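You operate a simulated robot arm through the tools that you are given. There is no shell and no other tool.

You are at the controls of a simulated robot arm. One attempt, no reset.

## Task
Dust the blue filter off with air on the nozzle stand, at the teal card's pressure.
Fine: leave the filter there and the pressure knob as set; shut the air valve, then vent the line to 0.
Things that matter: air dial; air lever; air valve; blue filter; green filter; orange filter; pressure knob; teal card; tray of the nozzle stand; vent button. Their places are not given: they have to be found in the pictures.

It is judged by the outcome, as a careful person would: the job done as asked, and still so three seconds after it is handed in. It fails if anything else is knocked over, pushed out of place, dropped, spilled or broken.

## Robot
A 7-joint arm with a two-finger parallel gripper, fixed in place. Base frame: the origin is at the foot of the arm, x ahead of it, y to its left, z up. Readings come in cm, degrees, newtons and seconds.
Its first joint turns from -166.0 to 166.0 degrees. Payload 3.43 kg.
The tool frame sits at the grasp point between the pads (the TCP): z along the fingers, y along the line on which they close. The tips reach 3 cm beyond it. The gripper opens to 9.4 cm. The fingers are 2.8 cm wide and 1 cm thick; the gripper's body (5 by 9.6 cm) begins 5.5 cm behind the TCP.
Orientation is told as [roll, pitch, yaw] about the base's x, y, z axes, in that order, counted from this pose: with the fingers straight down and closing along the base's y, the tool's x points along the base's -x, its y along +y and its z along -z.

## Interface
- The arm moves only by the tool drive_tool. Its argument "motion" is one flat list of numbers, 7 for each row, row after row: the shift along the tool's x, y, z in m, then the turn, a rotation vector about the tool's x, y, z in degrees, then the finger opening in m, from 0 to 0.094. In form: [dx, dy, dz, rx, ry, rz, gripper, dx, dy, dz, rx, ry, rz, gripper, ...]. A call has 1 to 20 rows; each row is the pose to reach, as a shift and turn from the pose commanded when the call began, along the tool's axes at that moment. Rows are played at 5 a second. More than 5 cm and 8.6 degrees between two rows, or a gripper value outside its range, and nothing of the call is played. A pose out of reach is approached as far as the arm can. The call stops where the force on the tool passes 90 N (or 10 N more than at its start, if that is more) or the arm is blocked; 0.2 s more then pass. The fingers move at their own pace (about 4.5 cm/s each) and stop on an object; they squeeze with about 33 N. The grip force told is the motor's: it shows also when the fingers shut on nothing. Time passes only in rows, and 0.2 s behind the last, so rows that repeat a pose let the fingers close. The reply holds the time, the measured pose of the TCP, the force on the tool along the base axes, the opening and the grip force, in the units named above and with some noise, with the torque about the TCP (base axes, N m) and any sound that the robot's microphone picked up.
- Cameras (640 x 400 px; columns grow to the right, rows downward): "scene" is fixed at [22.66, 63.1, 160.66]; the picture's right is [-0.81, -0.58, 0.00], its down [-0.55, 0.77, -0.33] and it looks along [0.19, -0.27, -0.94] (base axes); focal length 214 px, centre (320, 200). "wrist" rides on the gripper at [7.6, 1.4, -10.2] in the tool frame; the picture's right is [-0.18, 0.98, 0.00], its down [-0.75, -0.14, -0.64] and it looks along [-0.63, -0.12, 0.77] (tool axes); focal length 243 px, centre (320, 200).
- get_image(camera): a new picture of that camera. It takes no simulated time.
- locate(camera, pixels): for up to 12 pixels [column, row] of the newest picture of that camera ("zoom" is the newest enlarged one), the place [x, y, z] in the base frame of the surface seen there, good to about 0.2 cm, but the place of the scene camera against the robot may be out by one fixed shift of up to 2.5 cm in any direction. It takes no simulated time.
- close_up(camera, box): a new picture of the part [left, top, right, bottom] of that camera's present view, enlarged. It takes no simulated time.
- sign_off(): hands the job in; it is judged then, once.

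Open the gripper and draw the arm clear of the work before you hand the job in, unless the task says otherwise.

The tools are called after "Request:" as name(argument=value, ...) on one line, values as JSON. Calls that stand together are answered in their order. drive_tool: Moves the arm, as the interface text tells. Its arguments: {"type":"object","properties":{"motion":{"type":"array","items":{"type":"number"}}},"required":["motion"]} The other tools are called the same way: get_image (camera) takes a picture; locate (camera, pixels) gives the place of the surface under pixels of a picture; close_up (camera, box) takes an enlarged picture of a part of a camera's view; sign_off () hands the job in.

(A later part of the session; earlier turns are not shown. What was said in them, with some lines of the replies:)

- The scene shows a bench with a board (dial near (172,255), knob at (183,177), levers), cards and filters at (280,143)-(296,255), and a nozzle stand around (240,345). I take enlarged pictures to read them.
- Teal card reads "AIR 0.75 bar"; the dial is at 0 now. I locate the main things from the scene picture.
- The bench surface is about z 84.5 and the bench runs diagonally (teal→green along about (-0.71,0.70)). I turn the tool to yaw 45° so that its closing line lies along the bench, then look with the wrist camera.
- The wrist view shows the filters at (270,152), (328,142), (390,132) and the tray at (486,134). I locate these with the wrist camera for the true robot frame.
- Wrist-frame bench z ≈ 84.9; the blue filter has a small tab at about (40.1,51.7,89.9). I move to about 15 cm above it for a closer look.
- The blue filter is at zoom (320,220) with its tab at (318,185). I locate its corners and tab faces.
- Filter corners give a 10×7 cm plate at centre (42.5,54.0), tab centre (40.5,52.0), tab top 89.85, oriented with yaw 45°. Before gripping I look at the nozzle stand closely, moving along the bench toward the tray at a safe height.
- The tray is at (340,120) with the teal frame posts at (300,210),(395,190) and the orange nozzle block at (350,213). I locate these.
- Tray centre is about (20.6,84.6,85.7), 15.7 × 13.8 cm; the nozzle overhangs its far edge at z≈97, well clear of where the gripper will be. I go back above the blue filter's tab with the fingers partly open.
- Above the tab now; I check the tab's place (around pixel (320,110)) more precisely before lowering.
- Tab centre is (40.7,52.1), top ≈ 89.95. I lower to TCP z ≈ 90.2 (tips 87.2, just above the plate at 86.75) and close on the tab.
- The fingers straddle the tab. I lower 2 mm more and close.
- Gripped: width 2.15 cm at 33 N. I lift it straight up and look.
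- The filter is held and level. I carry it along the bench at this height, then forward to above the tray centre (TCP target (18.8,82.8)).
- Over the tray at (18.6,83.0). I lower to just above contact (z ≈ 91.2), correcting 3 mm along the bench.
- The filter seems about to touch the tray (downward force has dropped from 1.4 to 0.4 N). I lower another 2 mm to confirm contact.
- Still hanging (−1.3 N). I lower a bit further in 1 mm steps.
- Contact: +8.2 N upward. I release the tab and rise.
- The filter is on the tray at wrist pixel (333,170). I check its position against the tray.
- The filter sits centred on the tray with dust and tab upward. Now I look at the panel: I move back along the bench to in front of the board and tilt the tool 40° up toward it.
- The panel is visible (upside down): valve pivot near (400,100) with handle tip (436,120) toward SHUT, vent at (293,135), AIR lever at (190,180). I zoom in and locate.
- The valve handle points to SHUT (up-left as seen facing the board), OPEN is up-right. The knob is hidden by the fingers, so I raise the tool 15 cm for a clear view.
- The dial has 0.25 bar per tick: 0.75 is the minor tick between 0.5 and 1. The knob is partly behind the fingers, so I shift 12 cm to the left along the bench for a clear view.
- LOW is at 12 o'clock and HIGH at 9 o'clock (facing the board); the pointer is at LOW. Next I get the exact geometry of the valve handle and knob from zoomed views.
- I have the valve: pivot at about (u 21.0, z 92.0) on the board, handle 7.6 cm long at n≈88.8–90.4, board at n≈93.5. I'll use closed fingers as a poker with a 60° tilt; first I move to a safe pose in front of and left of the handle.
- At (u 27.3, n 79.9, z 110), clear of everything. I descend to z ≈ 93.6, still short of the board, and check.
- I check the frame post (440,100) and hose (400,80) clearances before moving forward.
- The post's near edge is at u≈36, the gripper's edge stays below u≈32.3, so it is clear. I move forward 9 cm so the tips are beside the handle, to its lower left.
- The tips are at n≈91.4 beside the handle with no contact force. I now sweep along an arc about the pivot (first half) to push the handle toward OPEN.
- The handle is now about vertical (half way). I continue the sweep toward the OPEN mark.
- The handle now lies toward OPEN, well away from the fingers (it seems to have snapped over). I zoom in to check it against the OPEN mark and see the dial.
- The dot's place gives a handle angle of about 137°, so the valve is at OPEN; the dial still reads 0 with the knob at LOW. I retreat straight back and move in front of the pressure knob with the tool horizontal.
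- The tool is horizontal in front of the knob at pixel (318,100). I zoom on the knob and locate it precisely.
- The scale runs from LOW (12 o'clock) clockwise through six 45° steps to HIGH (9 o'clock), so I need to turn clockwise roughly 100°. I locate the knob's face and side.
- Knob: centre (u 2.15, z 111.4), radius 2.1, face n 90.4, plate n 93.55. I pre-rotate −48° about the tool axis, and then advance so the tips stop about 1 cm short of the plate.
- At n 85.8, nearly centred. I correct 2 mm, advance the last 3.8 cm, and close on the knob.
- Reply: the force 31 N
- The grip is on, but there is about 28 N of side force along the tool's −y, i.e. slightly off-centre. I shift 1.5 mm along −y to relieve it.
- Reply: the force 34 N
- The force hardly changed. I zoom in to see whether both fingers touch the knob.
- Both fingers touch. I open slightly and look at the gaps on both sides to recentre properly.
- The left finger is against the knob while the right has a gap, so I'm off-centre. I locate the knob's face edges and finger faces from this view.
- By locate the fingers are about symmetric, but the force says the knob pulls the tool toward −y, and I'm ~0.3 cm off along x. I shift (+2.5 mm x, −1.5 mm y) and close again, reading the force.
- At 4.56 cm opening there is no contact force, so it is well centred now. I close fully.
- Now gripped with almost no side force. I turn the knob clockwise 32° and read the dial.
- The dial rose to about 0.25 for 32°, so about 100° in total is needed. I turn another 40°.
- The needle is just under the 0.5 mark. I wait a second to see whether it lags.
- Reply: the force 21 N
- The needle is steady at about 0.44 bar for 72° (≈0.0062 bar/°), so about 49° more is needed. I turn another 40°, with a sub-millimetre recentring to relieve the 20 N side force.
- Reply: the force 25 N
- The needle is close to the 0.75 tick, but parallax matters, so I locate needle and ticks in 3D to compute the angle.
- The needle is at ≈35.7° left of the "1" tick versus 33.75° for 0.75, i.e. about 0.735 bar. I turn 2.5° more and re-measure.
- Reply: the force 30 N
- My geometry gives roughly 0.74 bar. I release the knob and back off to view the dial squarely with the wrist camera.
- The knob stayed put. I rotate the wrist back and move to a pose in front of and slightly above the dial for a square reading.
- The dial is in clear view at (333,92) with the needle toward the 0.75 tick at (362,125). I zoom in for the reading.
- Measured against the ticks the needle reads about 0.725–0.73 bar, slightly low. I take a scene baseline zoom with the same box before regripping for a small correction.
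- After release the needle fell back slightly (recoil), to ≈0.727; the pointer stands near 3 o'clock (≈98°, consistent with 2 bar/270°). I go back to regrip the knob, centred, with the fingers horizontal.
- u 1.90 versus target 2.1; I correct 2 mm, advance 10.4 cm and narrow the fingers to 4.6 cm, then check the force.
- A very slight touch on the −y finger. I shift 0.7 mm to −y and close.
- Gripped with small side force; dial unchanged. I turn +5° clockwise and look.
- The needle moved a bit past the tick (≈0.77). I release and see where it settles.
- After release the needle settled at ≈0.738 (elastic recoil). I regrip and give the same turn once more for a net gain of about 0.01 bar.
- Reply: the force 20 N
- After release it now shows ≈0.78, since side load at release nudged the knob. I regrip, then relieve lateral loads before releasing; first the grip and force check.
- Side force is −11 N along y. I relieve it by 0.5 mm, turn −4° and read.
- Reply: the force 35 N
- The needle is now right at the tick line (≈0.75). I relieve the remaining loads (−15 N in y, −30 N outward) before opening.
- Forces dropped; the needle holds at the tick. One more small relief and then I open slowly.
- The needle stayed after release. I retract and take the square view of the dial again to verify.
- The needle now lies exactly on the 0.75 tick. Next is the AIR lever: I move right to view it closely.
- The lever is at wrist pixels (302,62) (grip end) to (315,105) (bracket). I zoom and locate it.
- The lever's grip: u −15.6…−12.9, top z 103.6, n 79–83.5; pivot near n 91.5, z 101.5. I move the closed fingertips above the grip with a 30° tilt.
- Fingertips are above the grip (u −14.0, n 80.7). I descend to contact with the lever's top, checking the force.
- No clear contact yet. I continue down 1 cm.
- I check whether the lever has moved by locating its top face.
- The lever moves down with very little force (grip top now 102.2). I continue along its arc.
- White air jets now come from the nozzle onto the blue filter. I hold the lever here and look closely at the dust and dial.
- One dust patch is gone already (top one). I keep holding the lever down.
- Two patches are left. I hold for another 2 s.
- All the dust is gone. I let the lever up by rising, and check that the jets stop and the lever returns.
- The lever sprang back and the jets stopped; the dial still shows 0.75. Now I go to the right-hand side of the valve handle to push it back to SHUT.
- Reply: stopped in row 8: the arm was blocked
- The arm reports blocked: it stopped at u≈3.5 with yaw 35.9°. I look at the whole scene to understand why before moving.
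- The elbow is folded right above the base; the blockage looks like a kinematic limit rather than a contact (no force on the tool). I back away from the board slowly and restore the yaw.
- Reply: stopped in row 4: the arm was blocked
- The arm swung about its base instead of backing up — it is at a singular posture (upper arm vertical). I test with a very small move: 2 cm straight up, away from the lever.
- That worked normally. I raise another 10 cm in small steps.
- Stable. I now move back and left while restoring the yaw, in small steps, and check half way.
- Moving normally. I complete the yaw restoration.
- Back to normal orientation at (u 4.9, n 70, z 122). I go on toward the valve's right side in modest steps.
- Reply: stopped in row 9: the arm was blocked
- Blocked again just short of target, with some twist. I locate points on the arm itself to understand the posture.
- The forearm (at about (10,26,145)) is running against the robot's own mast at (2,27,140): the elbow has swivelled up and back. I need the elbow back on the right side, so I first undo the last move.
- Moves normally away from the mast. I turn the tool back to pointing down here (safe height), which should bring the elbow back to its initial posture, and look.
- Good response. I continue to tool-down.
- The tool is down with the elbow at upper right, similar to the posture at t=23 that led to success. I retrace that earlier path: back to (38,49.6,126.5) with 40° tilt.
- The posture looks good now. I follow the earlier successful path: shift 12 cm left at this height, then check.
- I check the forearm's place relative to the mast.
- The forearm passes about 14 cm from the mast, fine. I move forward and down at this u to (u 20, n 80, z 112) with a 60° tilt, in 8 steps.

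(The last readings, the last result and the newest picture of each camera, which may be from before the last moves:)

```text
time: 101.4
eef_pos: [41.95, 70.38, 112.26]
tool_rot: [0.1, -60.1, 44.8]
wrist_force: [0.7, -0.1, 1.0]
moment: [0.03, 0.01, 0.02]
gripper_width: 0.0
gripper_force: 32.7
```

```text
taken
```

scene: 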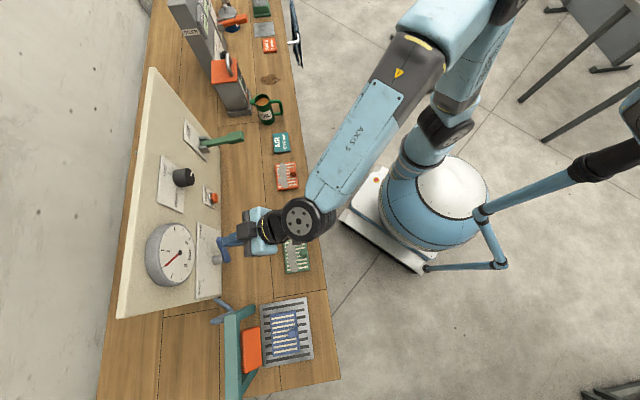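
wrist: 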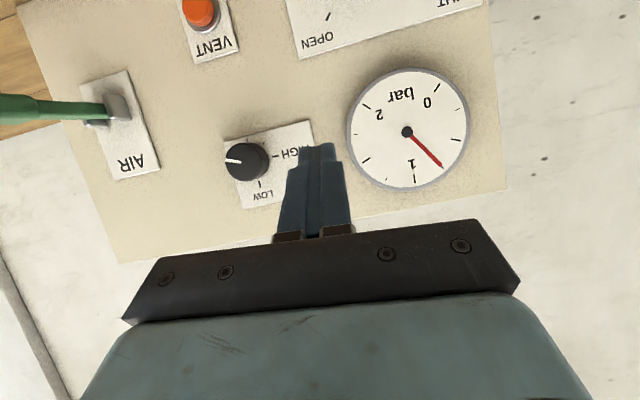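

Good posture again. I descend to the right of the handle at (u 14.6, n 80, z 93.6), still short of the board.

Request:
drive_tool(motion=[0.0266, -0.0092, 0.0163, 0, 0, 0, 0, 0.0532, -0.0183, 0.0327, 0, 0, 0, 0, 0.0798, -0.0275, 0.049, 0, 0, 0, 0, 0.1063, -0.0367, 0.0653, 0, 0, 0, 0, 0.1329, -0.0458, 0.0817, 0, 0, 0, 0, 0.1595, -0.055, 0.098, 0, 0, 0, 0, 0.1595, -0.055, 0.098, 0, 0, 0, 0])

Request:
get_image(camera="wrist")

Request:
get_image(camera="scene")

```text
time: 103.0
eef_pos: [46.33, 67.22, 93.4]
tool_rot: [0.1, -60.0, 44.8]
wrist_force: [-0.8, 1.2, -0.2]
moment: [-0.02, 0.03, -0.02]
gripper_width: 0.02
gripper_force: 32.9
```

```text
taken
```

wrist: 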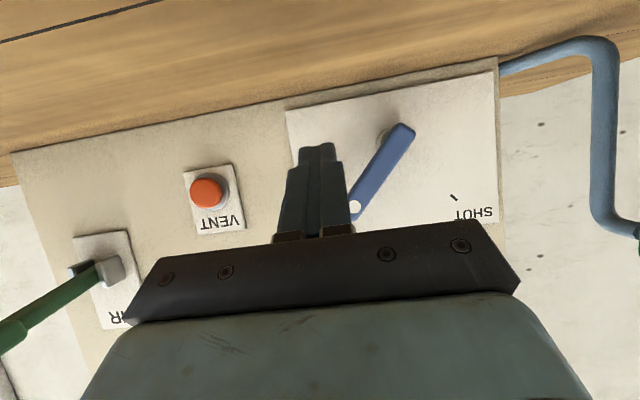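

```text
taken
```

scene: 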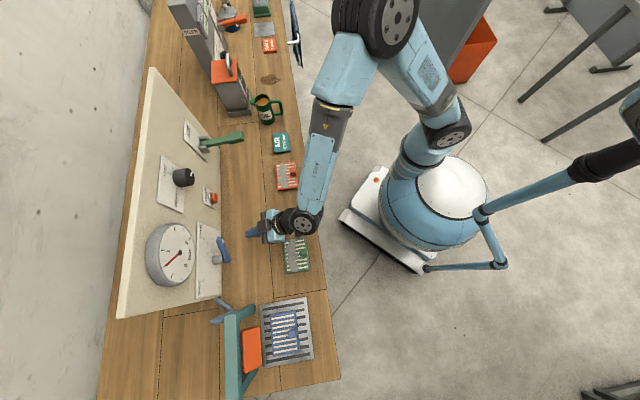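

u 14.8, n 80.3. I advance 8.4 cm so the tips come in at the lower right of the handle.

Request:
drive_tool(motion=[-0.014, -0.002, 0.0242, 0, 0, 0, 0, -0.028, -0.002, 0.0485, 0, 0, 0, 0, -0.042, -0.002, 0.0727, 0, 0, 0, 0, -0.042, -0.002, 0.0727, 0, 0, 0, 0])

Request:
get_image(camera="wrist")

```text
time: 104.0
eef_pos: [52.25, 73.04, 93.33]
tool_rot: [0.1, -60.0, 44.8]
wrist_force: [-0.3, 0.4, -0.1]
moment: [0.0, 0.02, 0.0]
gripper_width: 0.01
gripper_force: 32.8
```

```text
taken
```

wrist: 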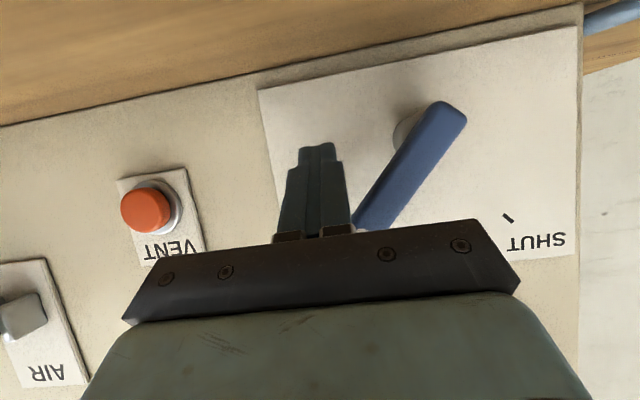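

In place beside the handle, no contact. I sweep along the mirrored arc toward SHUT (first half).

Request:
drive_tool(motion=[-0.0095, 0.003, -0.0055, 0, 0, 0, 0, -0.0184, 0.0077, -0.0106, 0, 0, 0, 0, -0.0264, 0.0142, -0.0153, 0, 0, 0, 0, -0.0333, 0.0222, -0.0193, 0, 0, 0, 0, -0.039, 0.0315, -0.0225, 0, 0, 0, 0])

Request:
get_image(camera="wrist")

```text
time: 105.2
eef_pos: [50.17, 75.26, 97.86]
tool_rot: [0.1, -60.0, 44.7]
wrist_force: [-0.2, 0.6, 0.3]
moment: [-0.01, 0.01, -0.02]
gripper_width: 0.0
gripper_force: 33.0
```

```text
taken
```

wrist: 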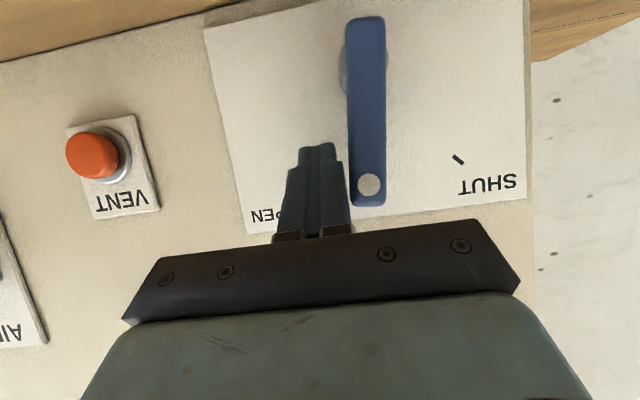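

The handle is vertical; I continue the sweep toward the SHUT mark.

Request:
drive_tool(motion=[-0.0042, 0.0103, -0.0024, 0, 0, 0, 0, -0.0067, 0.0212, -0.0039, 0, 0, 0, 0, -0.0075, 0.0325, -0.0044, 0, 0, 0, 0, -0.0067, 0.0438, -0.0039, 0, 0, 0, 0])

Request:
get_image(camera="wrist")

Request:
close_up(camera="scene", box=[130, 190, 290, 310])

```text
time: 106.2
eef_pos: [46.98, 78.2, 98.7]
tool_rot: [0.1, -60.0, 44.7]
wrist_force: [0.5, 0.0, -0.1]
moment: [-0.02, -0.02, 0.03]
gripper_width: 0.01
gripper_force: 32.7
```

```text
taken
```

wrist: 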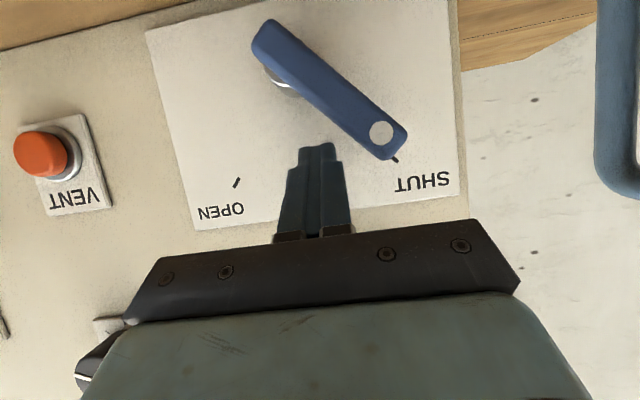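

```text
3.33 times, centred on (210, 250) of scene
```

zoom: 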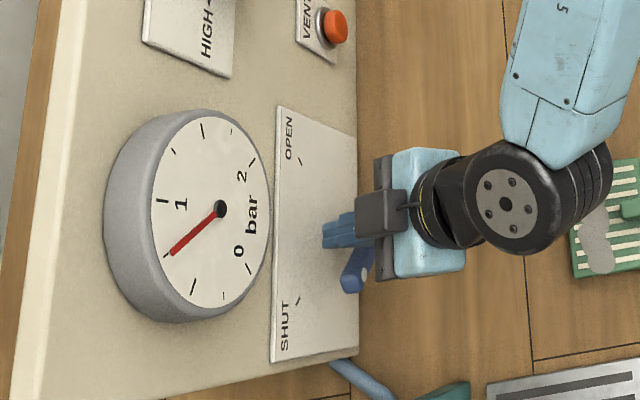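

The handle now lies at the SHUT mark; I verify its angle by locating the dot.

Request:
locate(camera="wrist", pixels=[[382, 133], [396, 160], [265, 40], [325, 85], [40, 152], [25, 155], [60, 150], [70, 130]])

```text
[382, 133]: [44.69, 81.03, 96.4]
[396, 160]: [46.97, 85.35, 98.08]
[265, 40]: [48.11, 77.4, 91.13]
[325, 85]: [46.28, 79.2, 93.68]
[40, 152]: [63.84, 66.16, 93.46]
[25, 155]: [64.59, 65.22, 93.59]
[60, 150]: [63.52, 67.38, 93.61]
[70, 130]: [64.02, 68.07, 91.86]
```

The dot is back at its original SHUT place (44.7,81.0,96.4); the dial still holds 0.75. I retreat and move in front of the VENT button (u 1.5, z 93.7, face n 91.8).

Request:
drive_tool(motion=[0.015, 0, -0.026, 0, 0, 0, 0, 0.03, 0, -0.052, 0, 0, 0, 0, 0.045, 0, -0.078, 0, 0, 0, 0, 0.051, -0.034, -0.073, 0, 0, 0, 0, 0.058, -0.069, -0.069, 0, 0, 0, 0, 0.064, -0.103, -0.064, 0, 0, 0, 0, 0.07, -0.137, -0.059, 0, 0, 0, 0, 0.077, -0.172, -0.055, 0, 0, 0, 0, 0.083, -0.206, -0.05, 0, 0, 0, 0, 0.083, -0.206, -0.05, 0, 0, 0, 0])

Request:
get_image(camera="wrist")

Request:
get_image(camera="scene")

```text
time: 108.4
eef_pos: [55.5, 57.46, 94.09]
tool_rot: [0.1, -60.0, 44.8]
wrist_force: [0.0, 0.0, -1.2]
moment: [0.04, 0.02, -0.03]
gripper_width: 0.0
gripper_force: 33.2
```

```text
taken
```

wrist: 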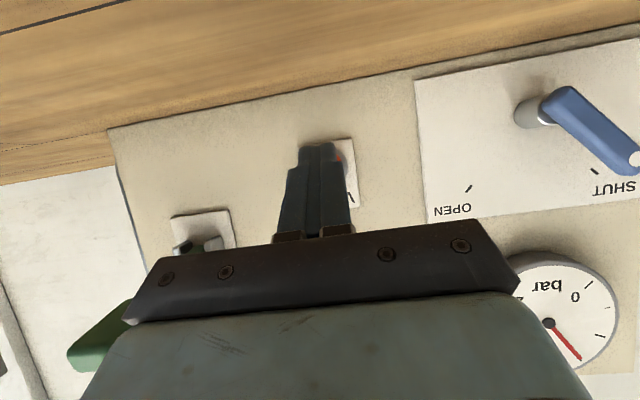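

```text
taken
```

scene: 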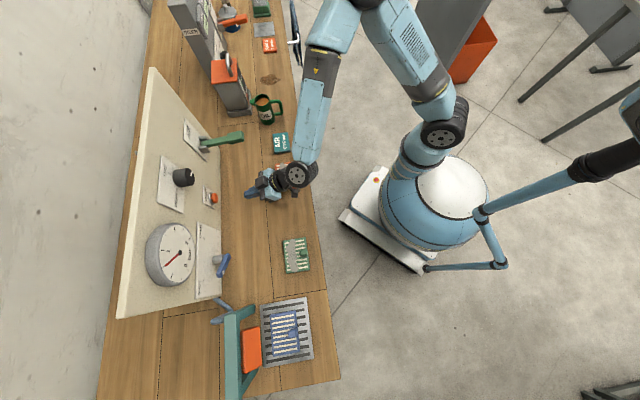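

Centred at u 1.4, z 94.1. I advance until just short of the button.

Request:
drive_tool(motion=[-0.014, 0, 0.0242, 0, 0, 0, 0, -0.028, 0, 0.0485, 0, 0, 0, 0, -0.04, 0, 0.0693, 0, 0, 0, 0, -0.04, 0, 0.0693, 0, 0, 0, 0])

Request:
close_up(camera="scene", box=[170, 150, 280, 240])

Request:
get_image(camera="wrist")

```text
time: 109.4
eef_pos: [61.23, 63.31, 94.12]
tool_rot: [0.0, -60.0, 44.8]
wrist_force: [-0.6, 0.0, 0.2]
moment: [0.03, -0.01, 0.0]
gripper_width: 0.0
gripper_force: 33.3
```

```text
4.44 times, centred on (225, 195) of scene
```

zoom: 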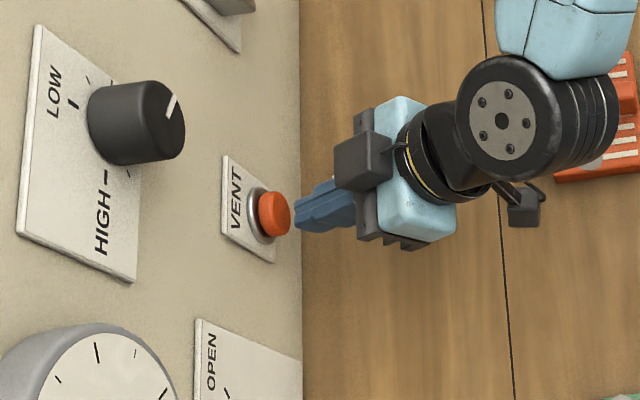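

```text
taken
```

wrist: 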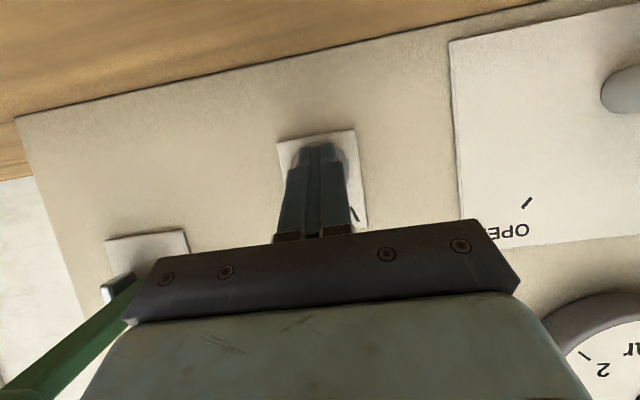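

The tips are right in front of the button. I push forward gently in 3 mm steps.

Request:
drive_tool(motion=[-0.0015, 0, 0.0026, 0, 0, 0, 0, -0.003, 0, 0.0052, 0, 0, 0, 0, -0.0045, 0, 0.0078, 0, 0, 0, 0, -0.0045, 0, 0.0078, 0, 0, 0, 0])

Request:
close_up(camera="scene", box=[140, 150, 260, 290])

```text
time: 110.4
eef_pos: [61.96, 63.98, 93.99]
tool_rot: [0.1, -60.0, 44.9]
wrist_force: [-4.1, -1.9, -0.3]
moment: [-0.02, 0.02, 0.04]
gripper_width: 0.0
gripper_force: 33.2
heard: click
```

```text
2.86 times, centred on (200, 220) of scene
```

zoom: 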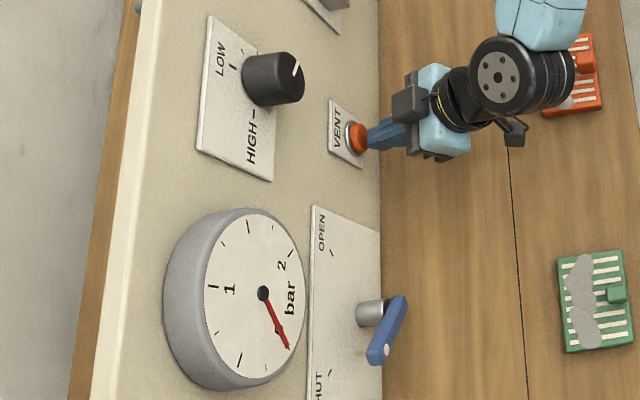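

A click was heard and the needle fell to about 0. I hold one more second and read the dial closely.

Request:
drive_tool(motion=[0, 0, 0, 0, 0, 0, 0, 0, 0, 0, 0, 0, 0, 0, 0, 0, 0, 0, 0, 0, 0, 0, 0, 0, 0, 0, 0, 0, 0, 0, 0, 0, 0, 0, 0, 0, 0, 0, 0, 0, 0, 0, 0, 0, 0, 0, 0, 0, 0])

Request:
close_up(camera="scene", box=[140, 215, 210, 295])

```text
time: 112.0
eef_pos: [62.04, 63.9, 94.0]
tool_rot: [0.1, -60.0, 44.8]
wrist_force: [-4.1, -2.5, -0.1]
moment: [-0.03, -0.01, 0.04]
gripper_width: 0.01
gripper_force: 32.6
```

```text
5.00 times, centred on (175, 255) of scene
```

zoom: 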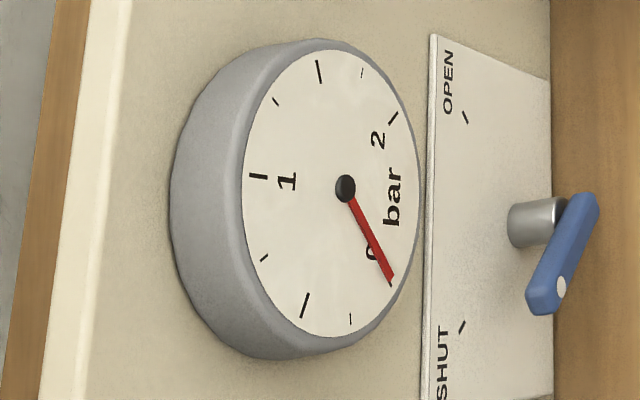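

Needle at 0, valve at SHUT. I release the button and withdraw straight back, then up and away, opening the gripper.

Request:
drive_tool(motion=[0.015, 0, -0.026, 0, 0, 0, 0, 0.03, 0, -0.052, 0, 0, 0, 0, 0.045, 0, -0.078, 0, 0, 0, 0, 0.033, 0, -0.107, 0, 0, 0, 0.02, 0.02, 0, -0.136, 0, 0, 0, 0.04, 0.008, 0, -0.164, 0, 0, 0, 0.06, -0.004, 0, -0.193, 0, 0, 0, 0.08, -0.016, 0, -0.222, 0, 0, 0, 0.09, -0.029, 0, -0.25, 0, 0, 0, 0.09, -0.041, 0, -0.279, 0, 0, 0, 0.09, -0.053, 0, -0.308, 0, 0, 0, 0.09, -0.053, 0, -0.308, 0, 0, 0, 0.09])

Request:
get_image(camera="wrist")

Request:
get_image(camera="scene")

```text
time: 114.6
eef_pos: [44.77, 47.0, 113.98]
tool_rot: [0.1, -60.0, 44.8]
wrist_force: [0.4, 0.2, -0.5]
moment: [0.02, 0.01, 0.0]
gripper_width: 8.99
gripper_force: 0.0
```

```text
taken
```

wrist: 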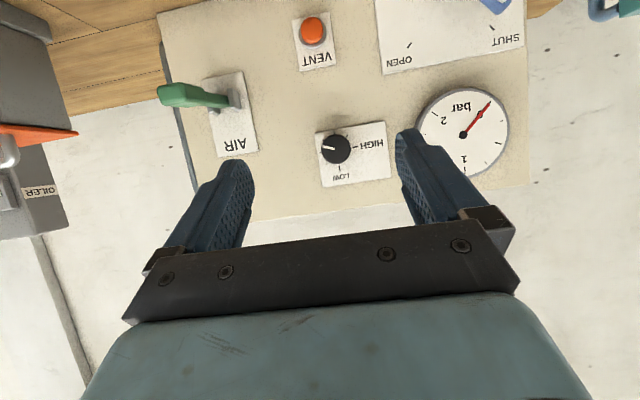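

```text
taken
```

scene: 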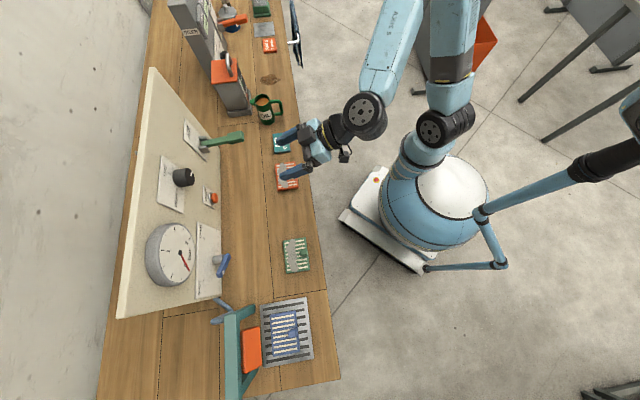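

Everything is clear. I check the final state: dial, knob, valve, filters and tray in close-ups.

Request:
close_up(camera="scene", box=[220, 120, 340, 380])

Request:
close_up(camera="scene", box=[110, 110, 270, 310])

Request:
close_up(camera="wrist", box=[280, 0, 540, 200])

```text
1.54 times, centred on (280, 250) of scene
```

zoom: 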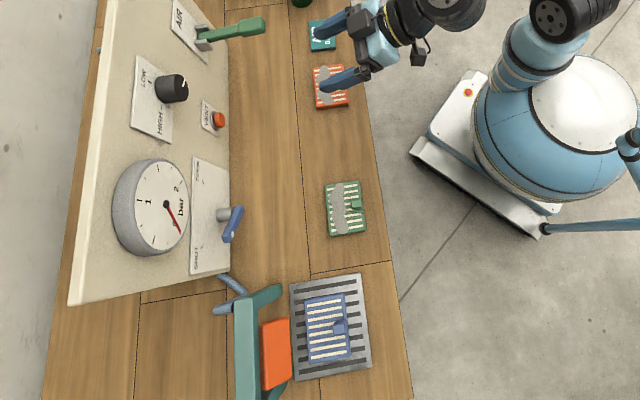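

```text
2.00 times, centred on (190, 210) of scene
```

zoom: 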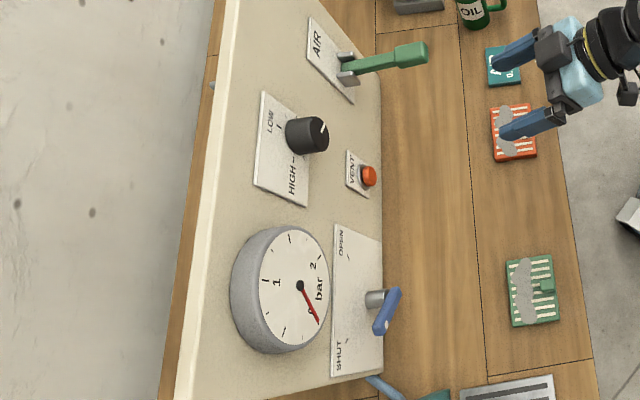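

```text
2.00 times, centred on (410, 100) of wrist
```

zoom: 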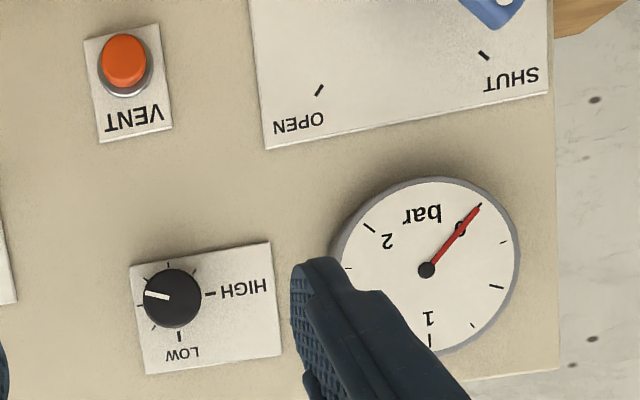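

All is as asked: filter clean on the tray, valve shut, dial at 0, knob left as set, other items in place. I draw the arm back a little further before handing in.

Request:
drive_tool(motion=[0.0, 0, -0.03, 0, 0, 0, 0.09, 0.0, 0, -0.06, 0, 0, 0, 0.09, -0.01, 0, -0.09, 0, 0, 0, 0.09, -0.01, 0, -0.09, 0, 0, 0, 0.09])

Request:
get_image(camera="scene")

```text
time: 115.6
eef_pos: [39.96, 42.18, 119.6]
tool_rot: [0.1, -60.0, 44.7]
wrist_force: [0.1, 0.9, -0.9]
moment: [0.01, 0.04, 0.01]
gripper_width: 8.98
gripper_force: 0.1
```

```text
taken
```

scene: 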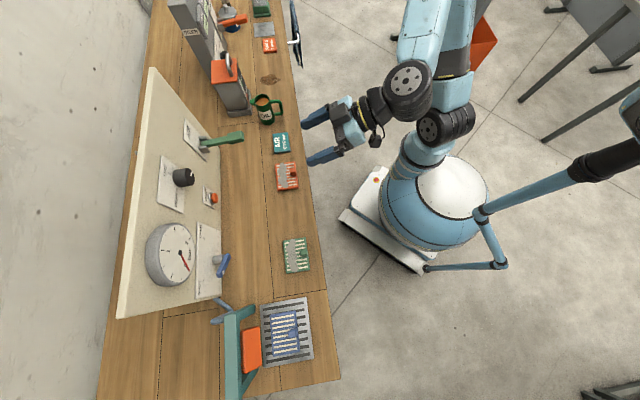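

The arm is clear with the gripper open, and the final picture shows everything in place. I hand the job in.

Request:
sign_off()

```text
The job is handed in.
```

The blue filter is dusted off, and I've handed the job in. It sits on the tray of the nozzle stand, and the last pictures show no dust on it.

- **Pressure:** I opened the air valve and turned the knob until the dial read 0.75 bar, as the teal card says. That took several small corrections: the dial ranged from about 0.73 to about 0.8 before settling at 0.75. All of this was before any air was blown.
- **Blowing:** I held the air lever down for about five seconds at 0.75 bar. When I let go, the lever sprang back and the jets stopped.
- **Shutting down:** I shut the air valve first, then pressed the vent button. It clicked, and the dial fell to 0. The knob is left as set.
- **Other things:** The green and orange filters, the teal card and the oil mug look unmoved in the last pictures.

On the way back to the valve, the arm was blocked three times. At least one of those was its forearm meeting the robot's own mast. The gripper felt no force, and nothing on the bench was touched. I backed the arm off and took a different path.
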